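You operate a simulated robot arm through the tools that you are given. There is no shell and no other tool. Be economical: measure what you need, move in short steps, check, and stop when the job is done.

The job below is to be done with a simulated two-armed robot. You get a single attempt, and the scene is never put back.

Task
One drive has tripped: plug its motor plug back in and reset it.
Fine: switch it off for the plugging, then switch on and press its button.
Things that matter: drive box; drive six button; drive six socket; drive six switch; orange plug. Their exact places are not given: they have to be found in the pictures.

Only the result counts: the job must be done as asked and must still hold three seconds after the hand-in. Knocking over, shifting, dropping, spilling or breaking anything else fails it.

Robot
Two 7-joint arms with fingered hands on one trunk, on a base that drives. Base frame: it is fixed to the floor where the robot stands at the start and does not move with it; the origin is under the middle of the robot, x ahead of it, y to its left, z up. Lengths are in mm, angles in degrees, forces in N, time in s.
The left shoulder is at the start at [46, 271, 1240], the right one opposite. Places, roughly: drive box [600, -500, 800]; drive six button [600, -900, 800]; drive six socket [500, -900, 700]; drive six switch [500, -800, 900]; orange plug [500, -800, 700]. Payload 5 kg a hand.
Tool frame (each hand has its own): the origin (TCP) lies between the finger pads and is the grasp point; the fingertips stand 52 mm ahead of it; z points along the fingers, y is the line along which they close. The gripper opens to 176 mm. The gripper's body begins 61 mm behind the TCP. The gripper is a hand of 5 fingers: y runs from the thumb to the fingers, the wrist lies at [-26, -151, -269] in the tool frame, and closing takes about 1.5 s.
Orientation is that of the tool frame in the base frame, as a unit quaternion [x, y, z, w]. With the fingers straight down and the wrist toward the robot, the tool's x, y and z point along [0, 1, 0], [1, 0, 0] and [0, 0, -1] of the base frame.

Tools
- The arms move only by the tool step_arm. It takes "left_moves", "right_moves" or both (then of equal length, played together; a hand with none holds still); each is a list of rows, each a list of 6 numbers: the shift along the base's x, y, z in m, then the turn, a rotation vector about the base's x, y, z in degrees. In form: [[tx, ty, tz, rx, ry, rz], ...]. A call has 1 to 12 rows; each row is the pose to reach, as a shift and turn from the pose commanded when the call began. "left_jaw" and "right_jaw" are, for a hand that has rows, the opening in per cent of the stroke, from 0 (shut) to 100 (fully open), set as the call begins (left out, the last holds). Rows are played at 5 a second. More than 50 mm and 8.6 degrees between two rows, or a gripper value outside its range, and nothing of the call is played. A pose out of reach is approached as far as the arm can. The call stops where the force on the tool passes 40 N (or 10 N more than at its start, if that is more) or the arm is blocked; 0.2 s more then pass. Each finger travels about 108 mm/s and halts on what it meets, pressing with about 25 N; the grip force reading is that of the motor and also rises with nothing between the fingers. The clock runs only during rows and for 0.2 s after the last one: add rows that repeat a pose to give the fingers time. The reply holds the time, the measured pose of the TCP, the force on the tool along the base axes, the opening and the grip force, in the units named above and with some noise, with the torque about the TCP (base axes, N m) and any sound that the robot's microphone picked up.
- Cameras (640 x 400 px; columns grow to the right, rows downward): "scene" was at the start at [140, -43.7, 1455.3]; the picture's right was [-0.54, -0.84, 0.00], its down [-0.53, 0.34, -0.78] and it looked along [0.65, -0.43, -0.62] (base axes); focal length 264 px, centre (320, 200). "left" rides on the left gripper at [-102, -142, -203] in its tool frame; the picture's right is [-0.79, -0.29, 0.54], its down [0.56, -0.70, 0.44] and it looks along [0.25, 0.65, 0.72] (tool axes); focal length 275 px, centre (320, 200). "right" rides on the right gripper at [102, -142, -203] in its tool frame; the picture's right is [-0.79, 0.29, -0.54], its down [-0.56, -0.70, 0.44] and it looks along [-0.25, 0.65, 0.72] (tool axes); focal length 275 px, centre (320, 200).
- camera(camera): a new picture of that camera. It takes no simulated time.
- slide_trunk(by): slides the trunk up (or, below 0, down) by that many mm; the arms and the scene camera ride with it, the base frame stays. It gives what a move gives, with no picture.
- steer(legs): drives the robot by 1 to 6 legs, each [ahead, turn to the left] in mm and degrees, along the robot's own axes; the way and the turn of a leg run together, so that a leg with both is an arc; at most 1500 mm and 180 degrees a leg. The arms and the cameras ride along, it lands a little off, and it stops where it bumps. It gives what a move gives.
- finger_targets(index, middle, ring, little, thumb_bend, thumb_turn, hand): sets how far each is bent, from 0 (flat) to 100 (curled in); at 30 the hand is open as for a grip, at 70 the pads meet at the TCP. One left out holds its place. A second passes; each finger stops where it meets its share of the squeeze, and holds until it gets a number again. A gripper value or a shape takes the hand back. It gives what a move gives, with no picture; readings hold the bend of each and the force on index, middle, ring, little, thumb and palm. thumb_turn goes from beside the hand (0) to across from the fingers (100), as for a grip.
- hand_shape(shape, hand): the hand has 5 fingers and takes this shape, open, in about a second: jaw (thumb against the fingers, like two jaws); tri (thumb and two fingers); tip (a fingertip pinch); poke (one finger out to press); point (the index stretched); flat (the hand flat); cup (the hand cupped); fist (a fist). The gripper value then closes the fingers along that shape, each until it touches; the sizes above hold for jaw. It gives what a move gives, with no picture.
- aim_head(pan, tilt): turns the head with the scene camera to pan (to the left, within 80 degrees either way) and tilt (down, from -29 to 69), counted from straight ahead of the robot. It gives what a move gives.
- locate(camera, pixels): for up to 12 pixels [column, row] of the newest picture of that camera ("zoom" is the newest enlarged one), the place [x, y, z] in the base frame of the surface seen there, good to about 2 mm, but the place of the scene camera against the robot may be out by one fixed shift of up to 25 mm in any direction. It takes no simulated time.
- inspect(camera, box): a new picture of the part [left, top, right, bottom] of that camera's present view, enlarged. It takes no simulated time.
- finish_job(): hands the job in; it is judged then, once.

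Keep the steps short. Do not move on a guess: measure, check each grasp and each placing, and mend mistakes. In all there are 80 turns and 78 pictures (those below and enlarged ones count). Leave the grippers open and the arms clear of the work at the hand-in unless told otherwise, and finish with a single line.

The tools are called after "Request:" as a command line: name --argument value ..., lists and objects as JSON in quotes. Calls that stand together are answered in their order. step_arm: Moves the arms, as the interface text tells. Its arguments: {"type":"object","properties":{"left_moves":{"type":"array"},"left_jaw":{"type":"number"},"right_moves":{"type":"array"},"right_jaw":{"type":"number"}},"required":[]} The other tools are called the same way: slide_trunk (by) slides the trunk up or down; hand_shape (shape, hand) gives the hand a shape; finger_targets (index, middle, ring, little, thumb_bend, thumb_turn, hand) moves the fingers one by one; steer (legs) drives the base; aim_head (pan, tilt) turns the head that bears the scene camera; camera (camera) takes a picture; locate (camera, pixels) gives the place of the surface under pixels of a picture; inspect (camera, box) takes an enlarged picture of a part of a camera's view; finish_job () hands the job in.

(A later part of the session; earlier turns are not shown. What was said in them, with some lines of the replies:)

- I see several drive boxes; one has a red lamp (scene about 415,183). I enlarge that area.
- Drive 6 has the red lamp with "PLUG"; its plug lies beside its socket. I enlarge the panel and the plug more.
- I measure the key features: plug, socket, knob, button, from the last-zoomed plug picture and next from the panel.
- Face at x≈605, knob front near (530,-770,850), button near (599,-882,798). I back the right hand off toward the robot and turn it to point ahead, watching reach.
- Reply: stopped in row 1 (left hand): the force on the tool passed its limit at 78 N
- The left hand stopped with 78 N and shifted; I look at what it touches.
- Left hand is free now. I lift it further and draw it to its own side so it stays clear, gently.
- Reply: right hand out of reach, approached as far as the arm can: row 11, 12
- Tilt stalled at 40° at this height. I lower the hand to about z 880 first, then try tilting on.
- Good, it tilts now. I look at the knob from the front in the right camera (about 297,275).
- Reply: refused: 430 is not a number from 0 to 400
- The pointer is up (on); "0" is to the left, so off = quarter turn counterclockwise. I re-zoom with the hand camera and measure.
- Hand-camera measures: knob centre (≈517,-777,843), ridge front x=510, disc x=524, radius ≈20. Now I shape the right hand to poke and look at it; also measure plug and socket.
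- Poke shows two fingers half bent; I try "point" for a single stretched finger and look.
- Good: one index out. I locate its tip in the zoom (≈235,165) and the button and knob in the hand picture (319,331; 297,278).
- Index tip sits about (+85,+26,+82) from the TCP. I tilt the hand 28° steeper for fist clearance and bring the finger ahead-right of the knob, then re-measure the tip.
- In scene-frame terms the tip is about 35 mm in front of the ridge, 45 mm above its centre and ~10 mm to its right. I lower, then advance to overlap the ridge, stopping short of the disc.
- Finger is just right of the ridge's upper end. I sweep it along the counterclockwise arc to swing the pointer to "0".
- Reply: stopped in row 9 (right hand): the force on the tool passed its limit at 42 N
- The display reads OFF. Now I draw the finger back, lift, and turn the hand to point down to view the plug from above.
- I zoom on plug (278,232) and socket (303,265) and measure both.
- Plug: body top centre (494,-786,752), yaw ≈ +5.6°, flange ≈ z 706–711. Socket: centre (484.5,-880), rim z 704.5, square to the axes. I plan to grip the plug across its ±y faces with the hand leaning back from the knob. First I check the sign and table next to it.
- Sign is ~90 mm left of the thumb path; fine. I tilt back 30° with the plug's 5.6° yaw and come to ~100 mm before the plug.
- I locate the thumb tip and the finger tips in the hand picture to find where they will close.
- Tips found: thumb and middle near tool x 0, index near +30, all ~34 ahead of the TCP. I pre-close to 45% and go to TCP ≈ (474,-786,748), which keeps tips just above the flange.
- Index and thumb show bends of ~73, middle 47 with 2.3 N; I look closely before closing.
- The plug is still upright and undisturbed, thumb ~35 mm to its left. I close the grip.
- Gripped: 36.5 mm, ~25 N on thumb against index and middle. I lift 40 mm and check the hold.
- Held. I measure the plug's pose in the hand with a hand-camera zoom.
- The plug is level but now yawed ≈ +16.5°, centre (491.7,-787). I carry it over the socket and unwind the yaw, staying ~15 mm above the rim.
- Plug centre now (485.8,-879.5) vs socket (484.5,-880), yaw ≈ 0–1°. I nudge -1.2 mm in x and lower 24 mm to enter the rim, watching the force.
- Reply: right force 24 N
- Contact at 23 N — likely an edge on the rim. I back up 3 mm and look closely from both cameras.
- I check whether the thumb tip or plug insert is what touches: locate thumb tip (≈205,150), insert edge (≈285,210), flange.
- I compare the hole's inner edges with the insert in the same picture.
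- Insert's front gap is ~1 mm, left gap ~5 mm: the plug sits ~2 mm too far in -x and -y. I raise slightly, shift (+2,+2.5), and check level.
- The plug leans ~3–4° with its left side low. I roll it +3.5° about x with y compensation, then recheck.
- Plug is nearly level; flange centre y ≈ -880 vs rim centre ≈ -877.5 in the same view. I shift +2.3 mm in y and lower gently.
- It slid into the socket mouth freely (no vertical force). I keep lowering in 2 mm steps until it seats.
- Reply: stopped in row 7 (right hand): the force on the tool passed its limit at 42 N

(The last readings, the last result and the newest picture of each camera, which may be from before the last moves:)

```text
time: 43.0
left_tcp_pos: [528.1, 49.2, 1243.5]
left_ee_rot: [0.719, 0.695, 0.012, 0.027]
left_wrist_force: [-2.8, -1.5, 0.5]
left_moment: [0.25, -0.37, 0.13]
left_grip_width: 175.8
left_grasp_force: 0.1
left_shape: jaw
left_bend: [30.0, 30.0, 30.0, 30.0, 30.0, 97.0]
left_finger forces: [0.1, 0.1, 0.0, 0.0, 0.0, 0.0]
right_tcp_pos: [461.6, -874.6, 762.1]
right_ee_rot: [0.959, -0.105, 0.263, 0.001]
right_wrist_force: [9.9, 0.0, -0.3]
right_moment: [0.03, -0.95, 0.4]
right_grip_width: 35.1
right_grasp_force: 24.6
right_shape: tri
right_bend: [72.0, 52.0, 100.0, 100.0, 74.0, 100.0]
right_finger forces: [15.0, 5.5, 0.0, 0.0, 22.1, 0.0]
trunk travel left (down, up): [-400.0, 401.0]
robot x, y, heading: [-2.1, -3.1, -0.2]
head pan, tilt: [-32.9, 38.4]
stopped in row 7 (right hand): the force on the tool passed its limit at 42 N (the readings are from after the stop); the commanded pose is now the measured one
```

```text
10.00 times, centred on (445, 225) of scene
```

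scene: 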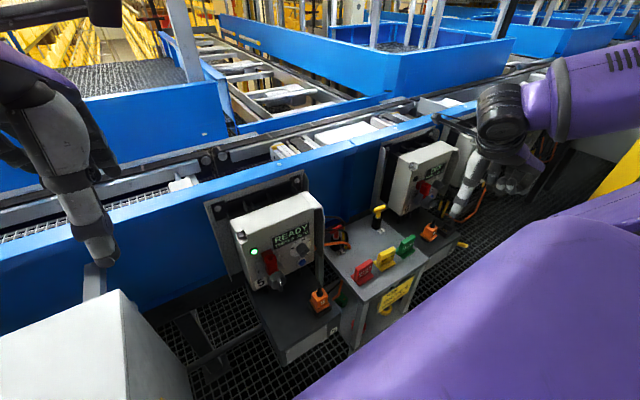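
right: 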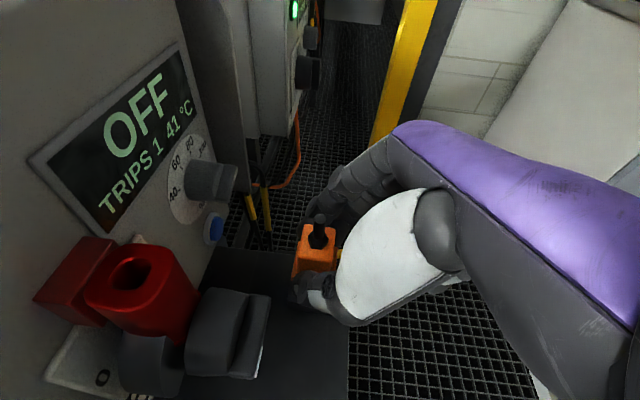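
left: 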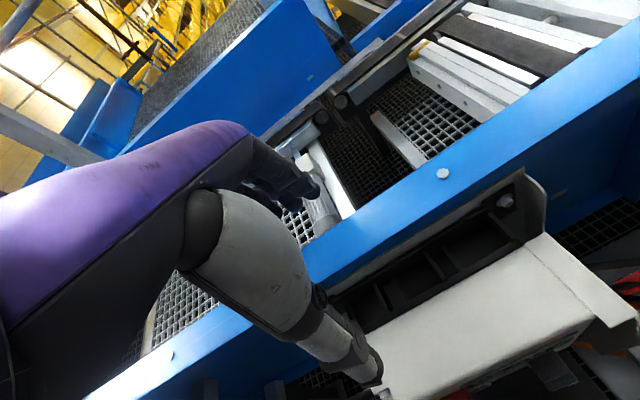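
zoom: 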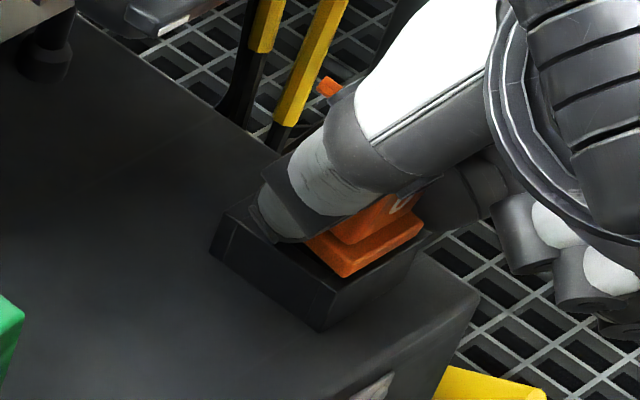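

Stopped at 42 N with some recoil backward. I restore the x position gently and look at how deep it sits.

Request:
step_arm --right_moves '[[0.003, 0.001, 0, 0, 0.7, 0], [0.0065, 0.0018, 0, 0, 1.2, 0], [0.0065, 0.0018, 0, 0, 1.2, 0]]'

Request:
inspect --camera "scene" --box '[435, 210, 465, 240]'

Request:
locate --camera "zoom" --pixels '[[285, 262], [385, 205], [285, 285], [388, 222], [245, 255], [262, 330], [340, 275], [395, 235], [180, 245], [160, 230]]'

Request:
inspect --camera "right" --box '[285, 205, 345, 295]'

Request:
locate --camera "zoom" --pixels '[[280, 110], [395, 120], [380, 235], [265, 225], [340, 60], [245, 180], [225, 310], [410, 200]]'

```text
time: 43.8
left_tcp_pos: [530.5, 50.9, 1242.0]
left_ee_rot: [0.719, 0.694, 0.012, 0.027]
left_wrist_force: [-1.1, -1.3, 0.0]
left_moment: [0.09, -0.09, 0.05]
left_grip_width: 176.0
left_grasp_force: 0.1
left_shape: jaw
left_bend: [30.0, 30.0, 30.0, 30.0, 30.0, 97.0]
left_finger forces: [0.0, 0.1, 0.1, 0.2, 0.0, 0.0]
right_tcp_pos: [466.4, -872.2, 760.4]
right_ee_rot: [0.962, -0.107, 0.25, 0.003]
right_wrist_force: [-3.1, -3.6, -2.7]
right_moment: [-0.19, 0.17, -0.03]
right_grip_width: 35.0
right_grasp_force: 25.2
right_shape: tri
right_bend: [72.0, 52.0, 100.0, 100.0, 74.0, 100.0]
right_finger forces: [15.9, 8.5, 0.0, 0.0, 21.0, 0.0]
trunk travel left (down, up): [-400.0, 401.0]
robot x, y, heading: [-2.2, 0.0, -0.0]
head pan, tilt: [-32.9, 38.4]
```

```text
13.33 times, centred on (450, 225) of scene
```

zoom: 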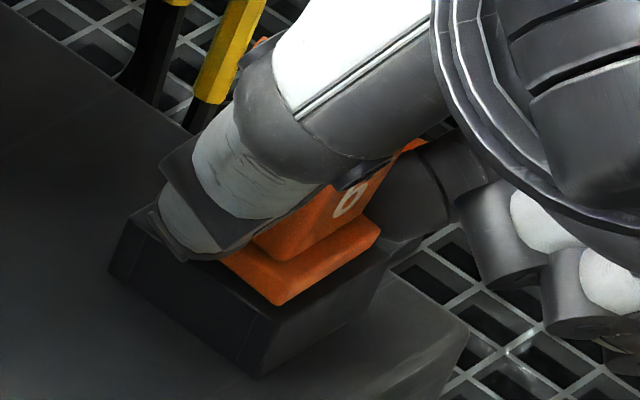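

```text
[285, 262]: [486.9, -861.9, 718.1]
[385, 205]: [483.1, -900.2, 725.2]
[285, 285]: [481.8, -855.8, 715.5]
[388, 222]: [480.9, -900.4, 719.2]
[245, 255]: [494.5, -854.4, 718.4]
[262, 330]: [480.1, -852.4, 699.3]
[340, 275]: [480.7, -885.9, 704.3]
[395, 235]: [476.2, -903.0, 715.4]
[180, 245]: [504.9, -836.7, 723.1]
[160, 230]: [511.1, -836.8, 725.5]
```

```text
4.44 times, centred on (315, 250) of right
```

zoom: 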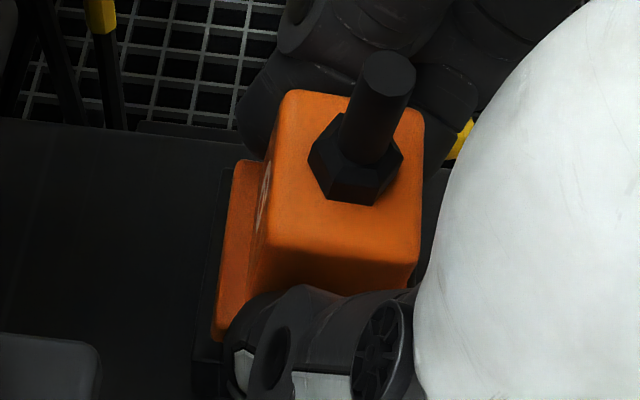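

```text
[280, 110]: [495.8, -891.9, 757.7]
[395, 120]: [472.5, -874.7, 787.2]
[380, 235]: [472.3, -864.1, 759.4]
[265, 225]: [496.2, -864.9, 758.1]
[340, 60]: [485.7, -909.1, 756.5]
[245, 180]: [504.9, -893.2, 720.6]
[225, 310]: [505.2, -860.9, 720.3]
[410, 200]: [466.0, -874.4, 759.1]
```

I compare with drive 5's seated plug for the right seat height.

Request:
inspect --camera "scene" --box '[300, 280, 340, 320]'

```text
10.00 times, centred on (320, 300) of scene
```

zoom: 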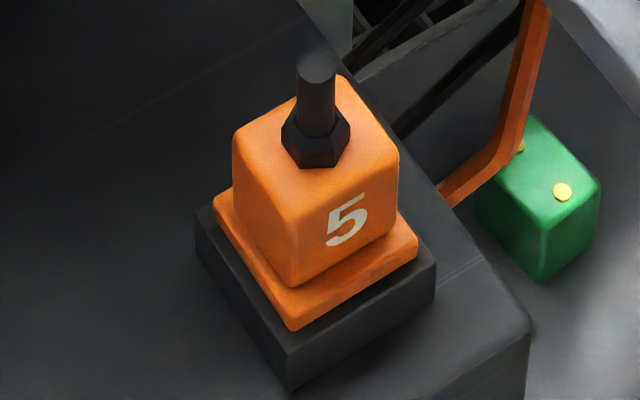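

Request:
locate --camera "zoom" --pixels '[[270, 150], [295, 210], [370, 145], [290, 305], [400, 245], [225, 215], [290, 345], [430, 268], [205, 215], [290, 385], [316, 72], [100, 300]]'

```text
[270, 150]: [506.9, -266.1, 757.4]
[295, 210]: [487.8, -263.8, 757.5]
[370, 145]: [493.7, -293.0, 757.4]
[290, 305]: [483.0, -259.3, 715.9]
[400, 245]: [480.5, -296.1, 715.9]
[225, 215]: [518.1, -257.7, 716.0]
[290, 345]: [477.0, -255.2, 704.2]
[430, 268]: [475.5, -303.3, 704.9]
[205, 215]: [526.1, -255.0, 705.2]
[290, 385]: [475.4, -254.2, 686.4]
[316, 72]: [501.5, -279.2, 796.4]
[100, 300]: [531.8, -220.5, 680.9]
```

Reference seated: body top ≈757, flange top ≈716. Mine is about 758/720, so a couple of mm remain. I press down in 1–1.5 mm steps.

Request:
step_arm --right_moves '[[0.0005, 0, -0.0015, 0, 0, 0], [0.0005, 0, -0.003, 0, 0, 0], [0.0005, 0, -0.0045, 0, 0, 0], [0.0005, 0, -0.006, 0, 0, 0], [0.0005, 0, -0.0075, 0, 0, 0], [0.0005, 0, -0.0075, 0, 0, 0]]'

Request:
inspect --camera "scene" --box '[435, 210, 465, 240]'

Request:
locate --camera "zoom" --pixels '[[275, 275], [370, 225], [275, 300], [375, 240], [235, 260], [260, 320], [340, 275], [330, 250]]'

```text
time: 45.1
left_tcp_pos: [531.6, 51.8, 1240.6]
left_ee_rot: [0.719, 0.695, 0.01, 0.027]
left_wrist_force: [0.3, 0.4, 0.4]
left_moment: [0.0, -0.01, 0.01]
left_grip_width: 175.6
left_grasp_force: 0.1
left_shape: jaw
left_bend: [30.0, 30.0, 30.0, 30.0, 30.0, 97.0]
left_finger forces: [0.0, 0.1, 0.0, 0.0, 0.0, 0.0]
right_tcp_pos: [468.5, -872.6, 756.1]
right_ee_rot: [0.962, -0.107, 0.252, 0.004]
right_wrist_force: [-2.6, -4.3, 17.7]
right_moment: [-0.49, 0.1, 0.05]
right_grip_width: 36.0
right_grasp_force: 24.7
right_shape: tri
right_bend: [72.0, 51.0, 100.0, 100.0, 74.0, 100.0]
right_finger forces: [16.8, 16.3, 0.0, 0.0, 26.4, 0.0]
trunk travel left (down, up): [-400.0, 401.0]
robot x, y, heading: [0.1, 2.5, -0.2]
head pan, tilt: [-32.9, 38.4]
```

```text
13.33 times, centred on (450, 225) of scene
```

zoom: 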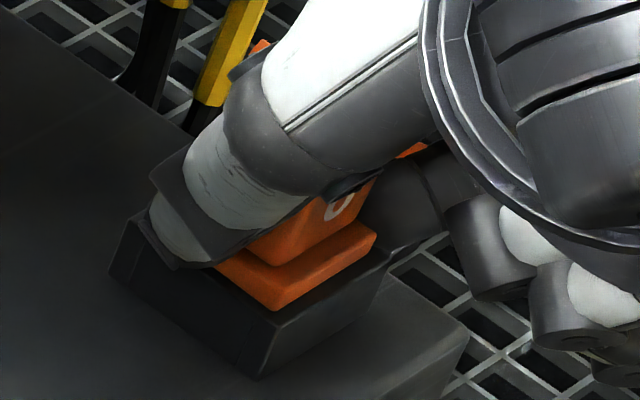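

```text
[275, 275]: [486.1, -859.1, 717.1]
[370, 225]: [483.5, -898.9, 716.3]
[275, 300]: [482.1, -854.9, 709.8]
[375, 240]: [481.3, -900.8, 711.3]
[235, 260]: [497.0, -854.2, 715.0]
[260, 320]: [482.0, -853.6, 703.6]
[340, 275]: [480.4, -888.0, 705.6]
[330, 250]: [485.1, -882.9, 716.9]
```

Flange top now ≈716–717, matching drive 5. One more small push to make sure, then I open slightly.

Request:
step_arm --right_moves '[[0, 0, -0.001, 0, 0, 0], [0, 0, -0.002, 0, 0, 0], [0, 0, -0.002, 0, 0, 0]]'

Request:
step_arm --right_moves '[[0, 0, 0.001, 0, 0, 0], [0, 0, 0.003, 0, 0, 0], [0, 0, 0.003, 0, 0, 0], [0, 0, 0.003, 0, 0, 0], [0, 0, 0.003, 0, 0, 0]]' --right_jaw 50

Request:
inspect --camera "right" --box '[270, 195, 390, 305]'

```text
time: 46.0
left_tcp_pos: [530.7, 53.4, 1242.1]
left_ee_rot: [0.718, 0.695, 0.011, 0.028]
left_wrist_force: [-0.4, 0.1, -0.7]
left_moment: [-0.02, 0.03, -0.01]
left_grip_width: 175.8
left_grasp_force: 0.0
left_shape: jaw
left_bend: [30.0, 30.0, 30.0, 30.0, 30.0, 97.0]
left_finger forces: [0.1, 0.0, 0.0, 0.1, 0.0, 0.0]
right_tcp_pos: [468.1, -872.9, 755.4]
right_ee_rot: [0.962, -0.105, 0.251, 0.004]
right_wrist_force: [-0.1, -6.3, 31.2]
right_moment: [-1.02, 0.02, 0.05]
right_grip_width: 36.8
right_grasp_force: 25.1
right_shape: tri
right_bend: [72.0, 51.0, 100.0, 100.0, 74.0, 100.0]
right_finger forces: [18.0, 25.9, 0.0, 0.0, 26.9, 0.0]
trunk travel left (down, up): [-400.0, 401.0]
robot x, y, heading: [-1.1, 0.4, 0.3]
head pan, tilt: [-32.9, 38.4]
```

```text
time: 47.1
left_tcp_pos: [531.5, 49.7, 1241.4]
left_ee_rot: [0.718, 0.695, 0.01, 0.027]
left_wrist_force: [-0.3, -0.5, 1.4]
left_moment: [0.03, -0.02, 0.0]
left_grip_width: 175.9
left_grasp_force: 0.0
left_shape: jaw
left_bend: [30.0, 30.0, 30.0, 30.0, 30.0, 97.0]
left_finger forces: [0.1, 0.0, 0.0, 0.1, 0.1, 0.0]
right_tcp_pos: [467.0, -871.6, 754.3]
right_ee_rot: [0.962, -0.106, 0.252, 0.003]
right_wrist_force: [-0.7, -0.8, 0.7]
right_moment: [0.04, -0.05, 0.0]
right_grip_width: 87.5
right_grasp_force: 0.0
right_shape: tri
right_bend: [74.0, 45.0, 99.0, 99.0, 71.0, 100.0]
right_finger forces: [0.0, 0.1, 0.0, 0.1, 0.0, 0.0]
trunk travel left (down, up): [-400.0, 401.0]
robot x, y, heading: [-3.3, 0.8, 0.3]
head pan, tilt: [-32.9, 38.4]
```

```text
3.64 times, centred on (330, 250) of right
```

zoom: 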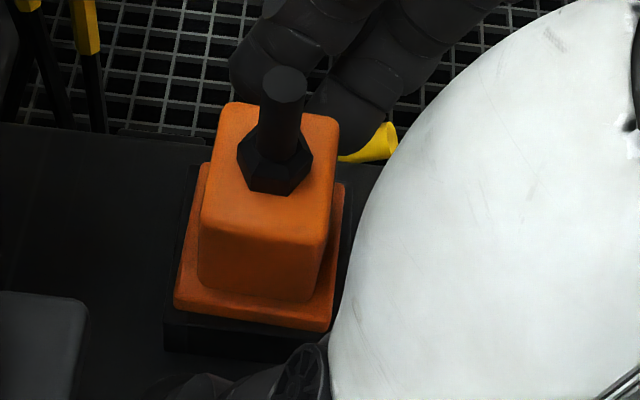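

Plug seated and released. I retreat back-and-up along the fingers' line.

Request:
step_arm --right_moves '[[-0.003, 0, 0.006, 0, 0, 0], [-0.01, 0, 0.02, 0, 0, 0], [-0.02, 0, 0.04, 0, 0, 0], [-0.03, 0, 0.06, 0, 0, 0], [-0.04, 0, 0.08, 0, 0, 0], [-0.055, 0.005, 0.105, 0, 0, 0], [-0.07, 0.015, 0.13, 0, 0, 0], [-0.085, 0.025, 0.15, 0, 0, 0], [-0.095, 0.035, 0.17, 0, 0, 0], [-0.1, 0.04, 0.175, 0, 0, 0]]'

Request:
step_arm --right_moves '[[0, 0, 0, -2.1, -0.1, 3.4], [0, 0, 0, -6.4, -0.4, 10.2], [0, 0, 0, -10.7, -0.7, 17.2], [0, 0, 0, -15, -0.9, 24.1], [0, 0, 0, -19.3, -1.2, 31], [0, 0, 0, -23.6, -1.4, 37.9], [0, 0, 0, -27.9, -1.7, 44.8], [0, 0, 0, -32.2, -2, 51.7], [0, 0, 0, -36.5, -2.2, 58.6], [0, 0, 0, -40.8, -2.5, 65.5], [0, 0, 0, -45.1, -2.8, 72.4], [0, 0, 0, -49.3, -3, 79.2]]'

Request:
hand_shape --hand "right" --shape "point"

```text
time: 49.4
left_tcp_pos: [532.6, 50.6, 1240.5]
left_ee_rot: [0.719, 0.695, 0.01, 0.027]
left_wrist_force: [0.2, -0.4, -0.5]
left_moment: [0.06, -0.02, 0.04]
left_grip_width: 175.7
left_grasp_force: 0.0
left_shape: jaw
left_bend: [30.0, 30.0, 30.0, 30.0, 30.0, 97.0]
left_finger forces: [0.0, 0.0, 0.1, 0.0, 0.1, 0.1]
right_tcp_pos: [368.1, -831.4, 929.6]
right_ee_rot: [0.962, -0.107, 0.25, 0.002]
right_wrist_force: [0.0, -0.5, -1.0]
right_moment: [0.05, 0.0, 0.01]
right_grip_width: 87.3
right_grasp_force: 0.0
right_shape: tri
right_bend: [74.0, 45.0, 99.0, 99.0, 71.0, 100.0]
right_finger forces: [0.0, 0.0, 0.0, 0.0, 0.1, 0.0]
trunk travel left (down, up): [-400.0, 401.0]
robot x, y, heading: [2.9, 2.0, -0.0]
head pan, tilt: [-32.9, 38.4]
```

```text
time: 52.0
left_tcp_pos: [531.6, 51.5, 1241.3]
left_ee_rot: [0.718, 0.695, 0.011, 0.026]
left_wrist_force: [-0.1, 0.2, 0.1]
left_moment: [0.04, -0.02, 0.01]
left_grip_width: 175.9
left_grasp_force: 0.1
left_shape: jaw
left_bend: [30.0, 30.0, 30.0, 30.0, 30.0, 97.0]
left_finger forces: [0.0, 0.1, 0.1, 0.1, 0.0, 0.0]
right_tcp_pos: [368.5, -832.9, 929.9]
right_ee_rot: [0.718, 0.618, 0.237, 0.214]
right_wrist_force: [-0.1, 0.7, -0.3]
right_moment: [0.01, 0.01, -0.03]
right_grip_width: 87.9
right_grasp_force: 0.1
right_shape: tri
right_bend: [74.0, 45.0, 99.0, 99.0, 71.0, 100.0]
right_finger forces: [0.1, 0.0, 0.0, 0.1, 0.0, 0.0]
trunk travel left (down, up): [-400.0, 401.0]
robot x, y, heading: [-2.5, -2.0, 0.0]
head pan, tilt: [-32.9, 38.4]
```

```text
time: 52.9
left_tcp_pos: [531.7, 50.5, 1241.6]
left_ee_rot: [0.719, 0.694, 0.01, 0.026]
left_wrist_force: [0.3, 1.4, -0.4]
left_moment: [-0.01, -0.02, 0.0]
left_grip_width: 176.2
left_grasp_force: 0.1
left_shape: jaw
left_bend: [30.0, 30.0, 30.0, 30.0, 30.0, 97.0]
left_finger forces: [0.1, 0.1, 0.1, 0.0, 0.0, 0.1]
right_tcp_pos: [369.3, -832.5, 930.5]
right_ee_rot: [0.718, 0.618, 0.238, 0.213]
right_wrist_force: [0.5, 0.6, -0.1]
right_moment: [0.01, -0.01, 0.04]
right_grip_width: 167.9
right_grasp_force: 0.0
right_shape: point
right_bend: [19.0, 100.0, 100.0, 100.0, 98.0, 88.0]
right_finger forces: [0.0, 0.1, 0.0, 0.0, 0.0, 0.1]
trunk travel left (down, up): [-400.0, 401.0]
robot x, y, heading: [-0.9, -1.1, 0.2]
head pan, tilt: [-32.9, 38.4]
```

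I finish the roll and lower to a pre-position in front of and below the knob's left end (tip ~35 mm ahead of it), then look.

Request:
step_arm --right_moves '[[-0.005, 0.002, -0.005, -1, -0.1, 1.5], [-0.012, 0.008, -0.02, -2.2, -0.2, 3.5], [-0.012, 0.015, -0.04, -3.3, -0.3, 5.3], [-0.012, 0.022, -0.06, -4.4, -0.3, 7], [-0.012, 0.03, -0.08, -4.4, -0.3, 7], [-0.012, 0.037, -0.1, -4.4, -0.3, 7], [-0.012, 0.042, -0.12, -4.4, -0.3, 7], [-0.012, 0.042, -0.138, -4.4, -0.3, 7], [-0.012, 0.042, -0.146, -4.4, -0.3, 7], [-0.012, 0.042, -0.146, -4.4, -0.3, 7]]'

Request:
inspect --camera "scene" --box '[405, 155, 485, 245]'

Request:
locate --camera "zoom" --pixels '[[235, 220], [220, 195], [250, 200], [200, 190], [300, 235], [290, 245], [310, 240], [280, 235]]'

```text
time: 55.0
left_tcp_pos: [532.1, 52.1, 1241.3]
left_ee_rot: [0.719, 0.695, 0.011, 0.027]
left_wrist_force: [-0.1, -0.2, -0.3]
left_moment: [-0.01, -0.01, -0.01]
left_grip_width: 175.7
left_grasp_force: 0.1
left_shape: jaw
left_bend: [30.0, 30.0, 30.0, 30.0, 30.0, 97.0]
left_finger forces: [0.2, 0.0, 0.0, 0.0, 0.0, 0.0]
right_tcp_pos: [355.8, -790.7, 784.0]
right_ee_rot: [0.67, 0.669, 0.227, 0.228]
right_wrist_force: [-0.4, -0.1, 0.1]
right_moment: [0.0, -0.01, 0.03]
right_grip_width: 168.0
right_grasp_force: 0.0
right_shape: point
right_bend: [19.0, 100.0, 100.0, 100.0, 98.0, 88.0]
right_finger forces: [0.0, 0.1, 0.0, 0.0, 0.0, 0.1]
trunk travel left (down, up): [-400.0, 401.0]
robot x, y, heading: [-0.9, -0.2, -0.2]
head pan, tilt: [-32.9, 38.4]
```

```text
4.44 times, centred on (445, 200) of scene
```

zoom: 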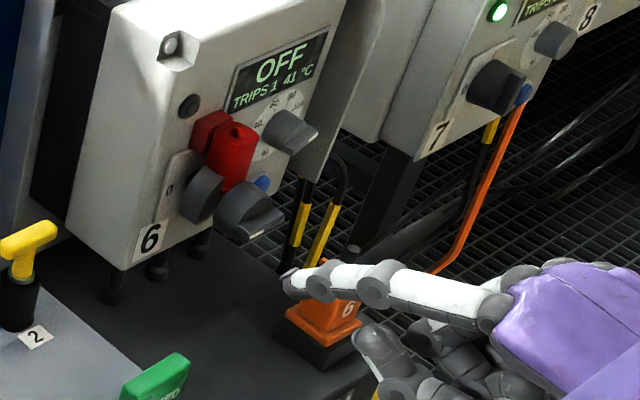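

```text
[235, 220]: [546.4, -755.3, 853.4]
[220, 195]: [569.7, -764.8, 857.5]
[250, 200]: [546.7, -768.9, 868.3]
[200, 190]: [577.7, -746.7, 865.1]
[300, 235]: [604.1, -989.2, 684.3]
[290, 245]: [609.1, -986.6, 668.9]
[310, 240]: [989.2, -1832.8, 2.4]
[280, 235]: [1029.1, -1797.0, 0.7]
```

I locate the fingertip (≈290,277) and the ridge ends.

Request:
locate --camera "zoom" --pixels '[[288, 272], [290, 282], [300, 290], [310, 272], [243, 236], [260, 230], [280, 219], [240, 228], [265, 215], [375, 270]]'

```text
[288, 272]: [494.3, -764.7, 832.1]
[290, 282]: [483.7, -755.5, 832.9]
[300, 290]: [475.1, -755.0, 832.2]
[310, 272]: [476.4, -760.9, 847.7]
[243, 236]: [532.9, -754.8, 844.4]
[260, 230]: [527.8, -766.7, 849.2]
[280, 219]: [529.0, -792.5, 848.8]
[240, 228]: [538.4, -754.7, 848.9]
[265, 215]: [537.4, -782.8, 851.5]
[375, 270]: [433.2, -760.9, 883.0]
```

Finger is under the ridge's left end with little clearance; I drop 4 mm more, go forward 42 mm, then sweep up and over clockwise.

Request:
step_arm --right_moves '[[0, 0, -0.004, 0, 0, 0], [0.01, 0, -0.005, 0, 0, 0], [0.02, 0, -0.005, 0, 0, 0], [0.03, 0, -0.005, 0, 0, 0], [0.038, 0, -0.005, 0, 0, 0], [0.043, 0, -0.005, 0, 0, 0], [0.043, 0, -0.005, 0, 0, 0]]'

Request:
step_arm --right_moves '[[0, 0.001, 0.004, 0, 0, 0], [0, 0.004, 0.009, 0, 0, 0], [0, 0.006, 0.0135, 0, 0, 0], [0, 0.0075, 0.0185, 0, 0, 0], [0, 0.0075, 0.0235, 0, 0, 0], [0, 0.006, 0.028, 0, 0, 0], [0, 0.003, 0.0315, 0, 0, 0], [0, 0, 0.034, 0, 0, 0], [0, -0.003, 0.0355, 0, 0, 0], [0, -0.005, 0.036, 0, 0, 0], [0, -0.005, 0.036, 0, 0, 0]]'

Request:
inspect --camera "scene" --box '[405, 155, 485, 245]'

```text
time: 56.6
left_tcp_pos: [531.7, 49.7, 1241.4]
left_ee_rot: [0.718, 0.695, 0.011, 0.027]
left_wrist_force: [-1.3, 0.2, 0.1]
left_moment: [0.01, -0.04, 0.01]
left_grip_width: 176.0
left_grasp_force: 0.2
left_shape: jaw
left_bend: [30.0, 30.0, 30.0, 30.0, 30.0, 97.0]
left_finger forces: [0.1, 0.1, 0.1, 0.0, 0.1, 0.0]
right_tcp_pos: [398.3, -790.9, 778.8]
right_ee_rot: [0.669, 0.669, 0.228, 0.228]
right_wrist_force: [0.0, -0.5, 0.5]
right_moment: [0.02, -0.02, 0.01]
right_grip_width: 167.9
right_grasp_force: 0.1
right_shape: point
right_bend: [19.0, 100.0, 100.0, 100.0, 98.0, 88.0]
right_finger forces: [0.1, 0.0, 0.0, 0.1, 0.1, 0.0]
trunk travel left (down, up): [-400.0, 401.0]
robot x, y, heading: [-0.5, -0.2, 0.2]
head pan, tilt: [-32.9, 38.4]
```

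```text
time: 59.0
left_tcp_pos: [531.3, 51.3, 1241.3]
left_ee_rot: [0.719, 0.694, 0.01, 0.027]
left_wrist_force: [0.9, -0.8, -0.4]
left_moment: [0.01, -0.04, 0.03]
left_grip_width: 176.1
left_grasp_force: 0.0
left_shape: jaw
left_bend: [30.0, 30.0, 30.0, 30.0, 30.0, 97.0]
left_finger forces: [0.0, 0.1, 0.1, 0.0, 0.0, 0.1]
right_tcp_pos: [398.7, -796.0, 816.4]
right_ee_rot: [0.67, 0.669, 0.228, 0.228]
right_wrist_force: [-2.5, 12.5, -5.4]
right_moment: [-0.59, 0.45, 1.47]
right_grip_width: 0.0
right_grasp_force: 0.0
right_shape: point
right_bend: [20.0, 100.0, 100.0, 100.0, 98.0, 88.0]
right_finger forces: [11.8, 0.1, 0.0, 0.0, 0.0, 0.0]
trunk travel left (down, up): [-400.0, 401.0]
robot x, y, heading: [-2.9, -1.7, 0.2]
head pan, tilt: [-32.9, 38.4]
```

```text
4.44 times, centred on (445, 200) of scene
```

zoom: 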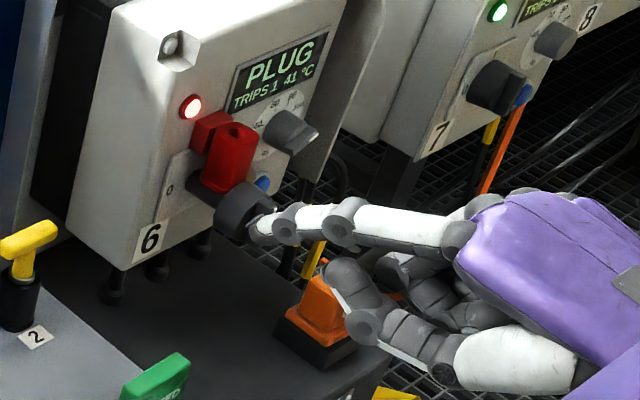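

The switch is on: lamp red, "PLUG" latched until reset. Before pressing, I read the fist's shape from this picture (free) to plan the button approach over the plug.

Request:
locate --camera "zoom" --pixels '[[340, 285], [365, 328], [395, 340], [445, 365], [435, 315], [470, 315], [400, 265], [445, 290], [318, 300], [285, 130], [310, 135], [262, 182]]'

Request:
step_arm --right_moves '[[0, 0.003, 0, 0, 0, 0], [-0.01, 0.003, 0, 0, 0, 0], [-0.03, 0.003, 0, 0, 0, 0], [-0.05, 0, 0.015, 0, 0, 0], [-0.065, -0.01, 0.035, 0, 0, 0], [-0.065, -0.02, 0.06, 0, 0, 0], [-0.065, -0.035, 0.085, 0, 0, 0], [-0.065, -0.05, 0.105, 0, 0, 0], [-0.06, -0.065, 0.12, 0, 0, 0], [-0.06, -0.08, 0.13, 0, 0, 0], [-0.06, -0.09, 0.13, 0, 0, 0]]'

```text
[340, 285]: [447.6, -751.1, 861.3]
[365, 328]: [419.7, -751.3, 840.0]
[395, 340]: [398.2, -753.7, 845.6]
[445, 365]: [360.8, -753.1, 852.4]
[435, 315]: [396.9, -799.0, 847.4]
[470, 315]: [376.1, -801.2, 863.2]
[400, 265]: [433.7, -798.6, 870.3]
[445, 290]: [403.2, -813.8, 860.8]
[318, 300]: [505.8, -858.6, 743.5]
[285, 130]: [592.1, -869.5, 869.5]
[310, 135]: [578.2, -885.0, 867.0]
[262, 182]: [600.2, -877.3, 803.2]
```

```text
time: 61.5
left_tcp_pos: [530.7, 49.5, 1242.0]
left_ee_rot: [0.718, 0.695, 0.011, 0.025]
left_wrist_force: [-0.8, 0.3, 0.3]
left_moment: [0.06, 0.0, 0.0]
left_grip_width: 175.8
left_grasp_force: 0.1
left_shape: jaw
left_bend: [30.0, 30.0, 30.0, 30.0, 30.0, 97.0]
left_finger forces: [0.0, 0.0, 0.0, 0.0, 0.1, 0.0]
right_tcp_pos: [339.1, -885.6, 945.3]
right_ee_rot: [0.671, 0.668, 0.228, 0.229]
right_wrist_force: [-0.4, -0.9, -0.1]
right_moment: [0.03, -0.02, 0.03]
right_grip_width: 0.2
right_grasp_force: 0.0
right_shape: point
right_bend: [19.0, 100.0, 100.0, 100.0, 98.0, 87.0]
right_finger forces: [0.0, 0.0, 0.1, 0.0, 0.2, 0.0]
trunk travel left (down, up): [-400.0, 401.0]
robot x, y, heading: [0.9, 2.3, 0.0]
head pan, tilt: [-32.9, 38.4]
```

The whole fist lies above the TCP level, so tilting 23° steeper lets the finger reach the button over the plug with clearance. I go to a pre-press pose, 37 mm short of the button.

Request:
step_arm --right_moves '[[0.005, -0.003, 0, 0, 3, 0], [0.015, -0.008, 0, 0, 7, 0], [0.028, -0.013, 0, 0, 11, 0], [0.042, -0.018, 0, 0, 15, 0], [0.056, -0.022, 0, 0, 19, 0], [0.068, -0.025, -0.01, 0, 23, 0], [0.076, -0.025, -0.03, 0, 23, 0], [0.079, -0.025, -0.055, 0, 23, 0], [0.079, -0.025, -0.08, 0, 23, 0], [0.079, -0.025, -0.105, 0, 23, 0], [0.079, -0.025, -0.125, 0, 23, 0], [0.079, -0.025, -0.125, 0, 23, 0]]'

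Request:
inspect --camera "scene" --box '[415, 140, 505, 240]'

```text
time: 64.0
left_tcp_pos: [531.6, 52.0, 1241.2]
left_ee_rot: [0.719, 0.695, 0.01, 0.027]
left_wrist_force: [-0.4, 0.3, -0.8]
left_moment: [-0.05, -0.01, -0.01]
left_grip_width: 175.9
left_grasp_force: 0.2
left_shape: jaw
left_bend: [30.0, 30.0, 30.0, 30.0, 30.0, 97.0]
left_finger forces: [0.0, 0.1, 0.0, 0.1, 0.0, 0.1]
right_tcp_pos: [418.0, -909.7, 821.2]
right_ee_rot: [0.702, 0.701, 0.089, 0.089]
right_wrist_force: [0.3, 0.9, 1.0]
right_moment: [-0.02, 0.02, -0.01]
right_grip_width: 0.0
right_grasp_force: 0.0
right_shape: point
right_bend: [19.0, 100.0, 100.0, 100.0, 98.0, 87.0]
right_finger forces: [0.0, 0.1, 0.1, 0.0, 0.0, 0.1]
trunk travel left (down, up): [-400.0, 401.0]
robot x, y, heading: [-3.2, 0.1, 0.1]
head pan, tilt: [-32.9, 38.4]
```

```text
4.00 times, centred on (460, 190) of scene
```

zoom: 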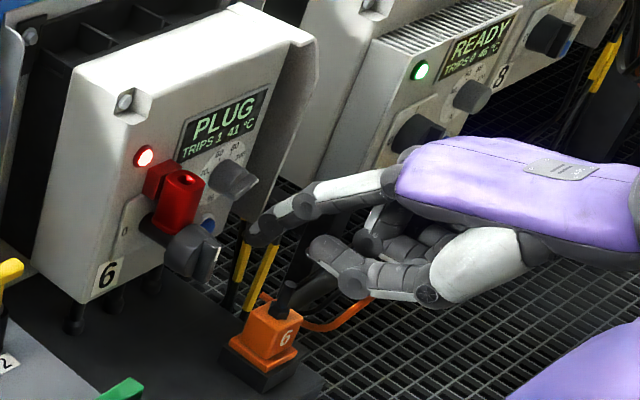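

Request:
locate --camera "zoom" --pixels '[[258, 240], [252, 238], [265, 230], [262, 212], [300, 205], [208, 224], [207, 228], [320, 250], [350, 285], [286, 295], [235, 185], [285, 285]]'

```text
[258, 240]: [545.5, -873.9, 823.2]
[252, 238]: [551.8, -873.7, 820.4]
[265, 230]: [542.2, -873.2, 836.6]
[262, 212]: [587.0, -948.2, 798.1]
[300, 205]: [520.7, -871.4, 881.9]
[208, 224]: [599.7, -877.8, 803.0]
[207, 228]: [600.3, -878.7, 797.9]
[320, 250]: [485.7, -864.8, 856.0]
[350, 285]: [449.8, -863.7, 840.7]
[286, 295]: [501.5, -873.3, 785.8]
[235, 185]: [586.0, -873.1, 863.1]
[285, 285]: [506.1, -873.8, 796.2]
```

Tip is ~43 mm short and ~20 mm above the button level; y lines up. I ease the tilt back 2°, lower 23 mm, then push forward until the button gives.

Request:
step_arm --right_moves '[[0, 0, -0.006, 0, -1, 0], [0, 0, -0.015, 0, -2, 0], [0, 0, -0.023, 0, -2, 0], [0.01, 0, -0.023, 0, -2, 0], [0.022, 0, -0.023, 0, -2, 0], [0.032, 0, -0.023, 0, -2, 0], [0.038, 0, -0.023, 0, -2, 0], [0.038, 0, -0.023, 0, -2, 0]]'

Request:
inspect --camera "scene" --box '[425, 155, 485, 225]'

Request:
locate --camera "zoom" --pixels '[[210, 235], [215, 245], [225, 240], [235, 215], [215, 215], [300, 260], [270, 300]]'

```text
time: 65.8
left_tcp_pos: [530.7, 51.4, 1241.3]
left_ee_rot: [0.719, 0.695, 0.011, 0.026]
left_wrist_force: [0.8, 0.0, -0.6]
left_moment: [0.0, 0.03, 0.01]
left_grip_width: 176.0
left_grasp_force: 0.1
left_shape: jaw
left_bend: [30.0, 30.0, 30.0, 30.0, 30.0, 97.0]
left_finger forces: [0.0, 0.1, 0.1, 0.0, 0.0, 0.1]
right_tcp_pos: [456.1, -910.2, 796.6]
right_ee_rot: [0.7, 0.7, 0.102, 0.102]
right_wrist_force: [-3.0, 0.8, -0.3]
right_moment: [0.0, 0.03, 0.06]
right_grip_width: 168.0
right_grasp_force: 0.1
right_shape: point
right_bend: [20.0, 100.0, 100.0, 100.0, 98.0, 87.0]
right_finger forces: [1.8, 0.0, 0.1, 0.0, 0.0, 0.0]
trunk travel left (down, up): [-400.0, 401.0]
robot x, y, heading: [-3.7, -1.0, -0.3]
head pan, tilt: [-32.9, 38.4]
heard: click
```

```text
5.71 times, centred on (455, 190) of scene
```

zoom: 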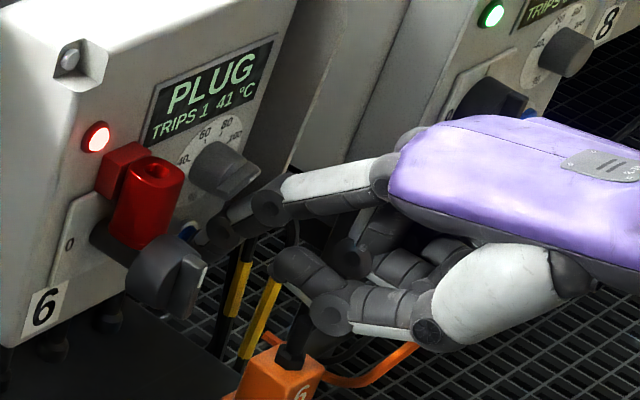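

```text
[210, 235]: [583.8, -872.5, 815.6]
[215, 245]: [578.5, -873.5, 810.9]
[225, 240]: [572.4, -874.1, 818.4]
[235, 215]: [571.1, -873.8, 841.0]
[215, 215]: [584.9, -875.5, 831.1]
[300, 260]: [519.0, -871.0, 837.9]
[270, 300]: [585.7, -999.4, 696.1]
```

A click was heard, display still shows PLUG. I draw the finger back 25 mm and re-read the display and the plug.

Request:
step_arm --right_moves '[[-0.005, 0, 0, 0, 0, 0], [-0.015, 0, 0, 0, 0, 0], [-0.025, 0, 0, 0, 0, 0], [-0.025, 0, 0, 0, 0, 0], [-0.025, 0, 0, 0, 0, 0]]'

Request:
inspect --camera "scene" --box '[420, 165, 470, 250]'

Request:
locate --camera "zoom" --pixels '[[300, 290], [290, 320], [330, 270], [260, 310], [345, 310], [310, 330]]'

```text
time: 67.0
left_tcp_pos: [533.3, 51.4, 1242.0]
left_ee_rot: [0.719, 0.695, 0.011, 0.025]
left_wrist_force: [-0.2, -0.4, 0.0]
left_moment: [-0.01, -0.03, 0.01]
left_grip_width: 175.9
left_grasp_force: 0.1
left_shape: jaw
left_bend: [30.0, 30.0, 30.0, 30.0, 30.0, 97.0]
left_finger forces: [0.1, 0.0, 0.0, 0.0, 0.1, 0.1]
right_tcp_pos: [430.6, -910.4, 797.4]
right_ee_rot: [0.7, 0.699, 0.101, 0.102]
right_wrist_force: [-0.2, 0.3, -0.4]
right_moment: [0.0, -0.01, 0.01]
right_grip_width: 167.9
right_grasp_force: 0.0
right_shape: point
right_bend: [19.0, 100.0, 100.0, 100.0, 98.0, 87.0]
right_finger forces: [0.1, 0.1, 0.0, 0.0, 0.0, 0.1]
trunk travel left (down, up): [-400.0, 401.0]
robot x, y, heading: [-1.2, 0.1, 0.0]
head pan, tilt: [-32.9, 38.4]
```

```text
4.71 times, centred on (445, 208) of scene
```

zoom: 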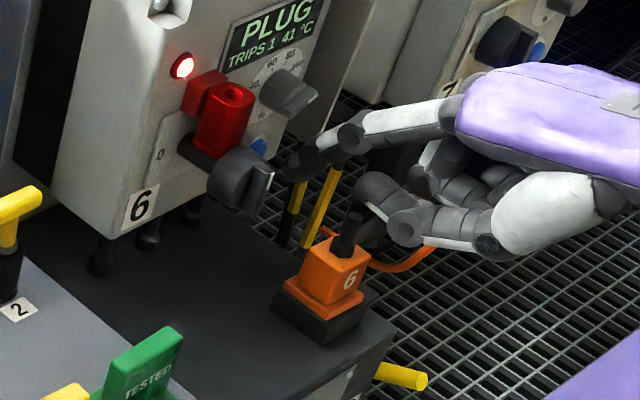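

```text
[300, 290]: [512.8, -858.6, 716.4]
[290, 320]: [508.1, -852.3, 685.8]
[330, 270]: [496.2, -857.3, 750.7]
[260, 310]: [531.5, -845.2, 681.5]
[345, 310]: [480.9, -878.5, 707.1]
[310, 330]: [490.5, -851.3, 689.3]
```

I check the plug seating against the reference all around on this picture.

Request:
locate --camera "zoom" --pixels '[[288, 281], [322, 310], [358, 290], [340, 300], [320, 255], [335, 265], [362, 255], [356, 216], [325, 318], [360, 296], [330, 325], [340, 262]]'

```text
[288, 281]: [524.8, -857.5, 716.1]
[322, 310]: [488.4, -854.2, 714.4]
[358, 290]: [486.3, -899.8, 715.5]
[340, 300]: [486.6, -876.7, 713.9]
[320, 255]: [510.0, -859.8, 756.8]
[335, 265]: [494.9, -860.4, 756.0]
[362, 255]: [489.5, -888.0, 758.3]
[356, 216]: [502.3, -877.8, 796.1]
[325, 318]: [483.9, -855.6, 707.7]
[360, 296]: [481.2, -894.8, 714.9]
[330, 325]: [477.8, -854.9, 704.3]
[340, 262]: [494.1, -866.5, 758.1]
```

The plug matches drive 5's seating within ~1 mm. The press was very light (3 N), so I press again, deeper and held for about a second.

Request:
step_arm --right_moves '[[0.01, 0, 0, 0, 0, 0], [0.02, 0, 0, 0, 0, 0], [0.025, 0, 0, 0, 0, 0], [0.028, 0, 0, 0, 0, 0], [0.03, 0, 0, 0, 0, 0], [0.032, 0, 0, 0, 0, 0], [0.032, 0, 0, 0, 0, 0], [0.032, 0, 0, 0, 0, 0], [0.032, 0, 0, 0, 0, 0], [0.032, 0, 0, 0, 0, 0], [0.032, 0, 0, 0, 0, 0], [0.032, 0, 0, 0, 0, 0]]'

Request:
step_arm --right_moves '[[-0.005, 0, 0, 0, 0, 0], [-0.02, 0, 0, 0, 0, 0], [-0.035, 0, 0.005, 0, 0, 0], [-0.045, 0, 0.02, 0, 0, 0], [-0.05, 0, 0.04, 0, 0, 0], [-0.05, 0, 0.06, 0, 0, 0]]'

Request:
inspect --camera "scene" --box '[405, 160, 445, 215]'

```text
time: 69.7
left_tcp_pos: [532.0, 50.6, 1241.7]
left_ee_rot: [0.719, 0.694, 0.011, 0.026]
left_wrist_force: [-0.6, 0.3, -0.9]
left_moment: [0.02, -0.01, 0.02]
left_grip_width: 176.2
left_grasp_force: 0.0
left_shape: jaw
left_bend: [30.0, 30.0, 30.0, 30.0, 30.0, 97.0]
left_finger forces: [0.0, 0.1, 0.1, 0.1, 0.1, 0.1]
right_tcp_pos: [463.0, -910.0, 798.7]
right_ee_rot: [0.7, 0.699, 0.102, 0.102]
right_wrist_force: [-6.9, -1.7, 1.1]
right_moment: [0.0, 0.02, 0.05]
right_grip_width: 167.9
right_grasp_force: 0.0
right_shape: point
right_bend: [21.0, 100.0, 100.0, 100.0, 98.0, 87.0]
right_finger forces: [6.7, 0.0, 0.1, 0.0, 0.0, 0.0]
trunk travel left (down, up): [-400.0, 401.0]
robot x, y, heading: [-2.2, -0.7, 0.1]
head pan, tilt: [-32.9, 38.4]
heard: click
```

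```text
time: 71.0
left_tcp_pos: [532.0, 51.7, 1241.5]
left_ee_rot: [0.719, 0.695, 0.011, 0.026]
left_wrist_force: [0.0, 0.9, 0.6]
left_moment: [-0.07, 0.0, -0.03]
left_grip_width: 175.5
left_grasp_force: 0.1
left_shape: jaw
left_bend: [30.0, 30.0, 30.0, 30.0, 30.0, 97.0]
left_finger forces: [0.0, 0.0, 0.0, 0.1, 0.0, 0.1]
right_tcp_pos: [413.7, -910.3, 858.2]
right_ee_rot: [0.7, 0.699, 0.102, 0.102]
right_wrist_force: [-0.4, 1.6, 0.6]
right_moment: [-0.13, -0.03, -0.07]
right_grip_width: 167.9
right_grasp_force: 0.1
right_shape: point
right_bend: [19.0, 100.0, 100.0, 100.0, 98.0, 87.0]
right_finger forces: [0.0, 0.0, 0.0, 0.0, 0.1, 0.0]
trunk travel left (down, up): [-400.0, 401.0]
robot x, y, heading: [0.3, 1.2, -0.2]
head pan, tilt: [-32.9, 38.4]
```

```text
7.27 times, centred on (425, 188) of scene
```

zoom: 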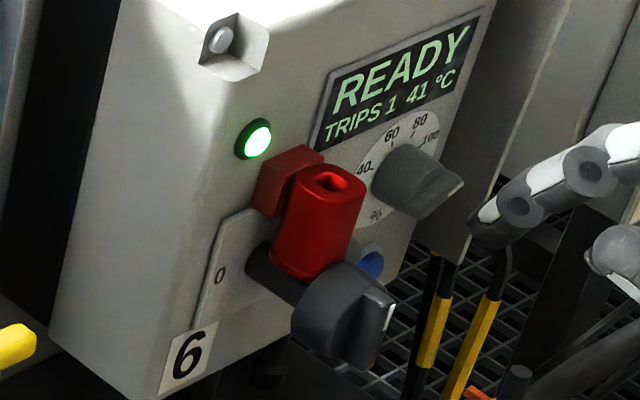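

Green lamp, "READY". I now withdraw the hand well clear and open it.

Request:
step_arm --right_moves '[[-0.01, 0, 0.01, 0, 0, 0], [-0.025, 0, 0.025, 0, 0, 0], [-0.04, 0, 0.045, 0, 0, 0], [-0.055, 0, 0.065, 0, 0, 0], [-0.07, 0, 0.085, 0, 0, 0], [-0.085, 0, 0.105, 0, 0, 0], [-0.095, 0, 0.12, 0, 0, 0], [-0.1, 0, 0.13, 0, 0, 0]]'

Request:
hand_shape --hand "right" --shape "jaw"

Request:
camera --camera "scene"

Request:
inspect --camera "scene" --box '[320, 150, 500, 290]'

```text
time: 72.8
left_tcp_pos: [531.5, 51.7, 1241.2]
left_ee_rot: [0.719, 0.695, 0.011, 0.027]
left_wrist_force: [0.0, 0.0, -0.7]
left_moment: [-0.07, -0.03, 0.03]
left_grip_width: 175.7
left_grasp_force: 0.1
left_shape: jaw
left_bend: [30.0, 30.0, 30.0, 30.0, 30.0, 97.0]
left_finger forces: [0.0, 0.0, 0.1, 0.1, 0.0, 0.0]
right_tcp_pos: [314.1, -908.6, 988.1]
right_ee_rot: [0.701, 0.699, 0.102, 0.102]
right_wrist_force: [-0.3, 0.6, 0.9]
right_moment: [-0.04, -0.01, -0.01]
right_grip_width: 168.1
right_grasp_force: 0.1
right_shape: point
right_bend: [19.0, 100.0, 100.0, 100.0, 98.0, 87.0]
right_finger forces: [0.1, 0.0, 0.0, 0.1, 0.1, 0.0]
trunk travel left (down, up): [-400.0, 401.0]
robot x, y, heading: [4.0, -0.7, 0.0]
head pan, tilt: [-32.9, 38.4]
```

```text
time: 73.8
left_tcp_pos: [531.4, 51.5, 1241.8]
left_ee_rot: [0.718, 0.695, 0.011, 0.026]
left_wrist_force: [0.2, -0.2, 0.5]
left_moment: [0.05, 0.01, 0.01]
left_grip_width: 176.1
left_grasp_force: 0.0
left_shape: jaw
left_bend: [30.0, 30.0, 30.0, 30.0, 30.0, 97.0]
left_finger forces: [0.0, 0.1, 0.1, 0.0, 0.0, 0.1]
right_tcp_pos: [314.6, -909.9, 986.9]
right_ee_rot: [0.701, 0.699, 0.102, 0.102]
right_wrist_force: [-0.3, -0.5, 0.1]
right_moment: [-0.02, 0.02, 0.03]
right_grip_width: 175.4
right_grasp_force: 0.0
right_shape: jaw
right_bend: [30.0, 30.0, 30.0, 30.0, 30.0, 97.0]
right_finger forces: [0.0, 0.0, 0.0, 0.1, 0.0, 0.0]
trunk travel left (down, up): [-400.0, 401.0]
robot x, y, heading: [0.0, 1.4, 0.0]
head pan, tilt: [-32.9, 38.4]
```

```text
5 pictures are left
```

scene: 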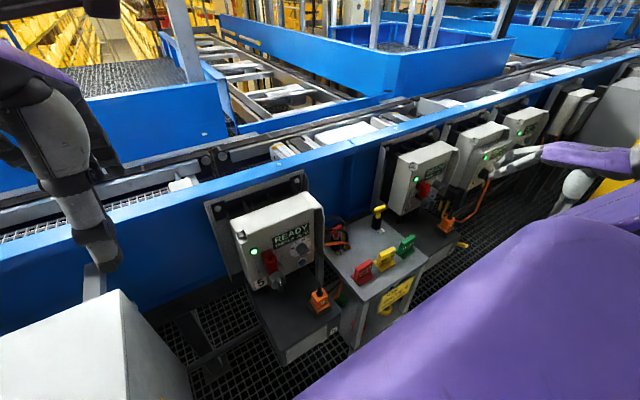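

```text
2.86 times, centred on (410, 220) of scene
```

zoom: 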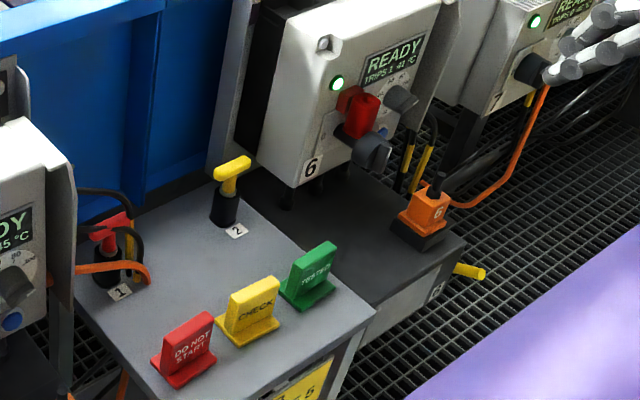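

Drive 6 shows READY with a green lamp. The plug is seated, the switch is on, nothing else has moved, and both hands are open and clear. I hand the job in.

Request:
finish_job

```text
The job is handed in.
```

Drive six was switched off, its motor plug pushed back in, then switched on and reset; it now shows READY with a green lamp.
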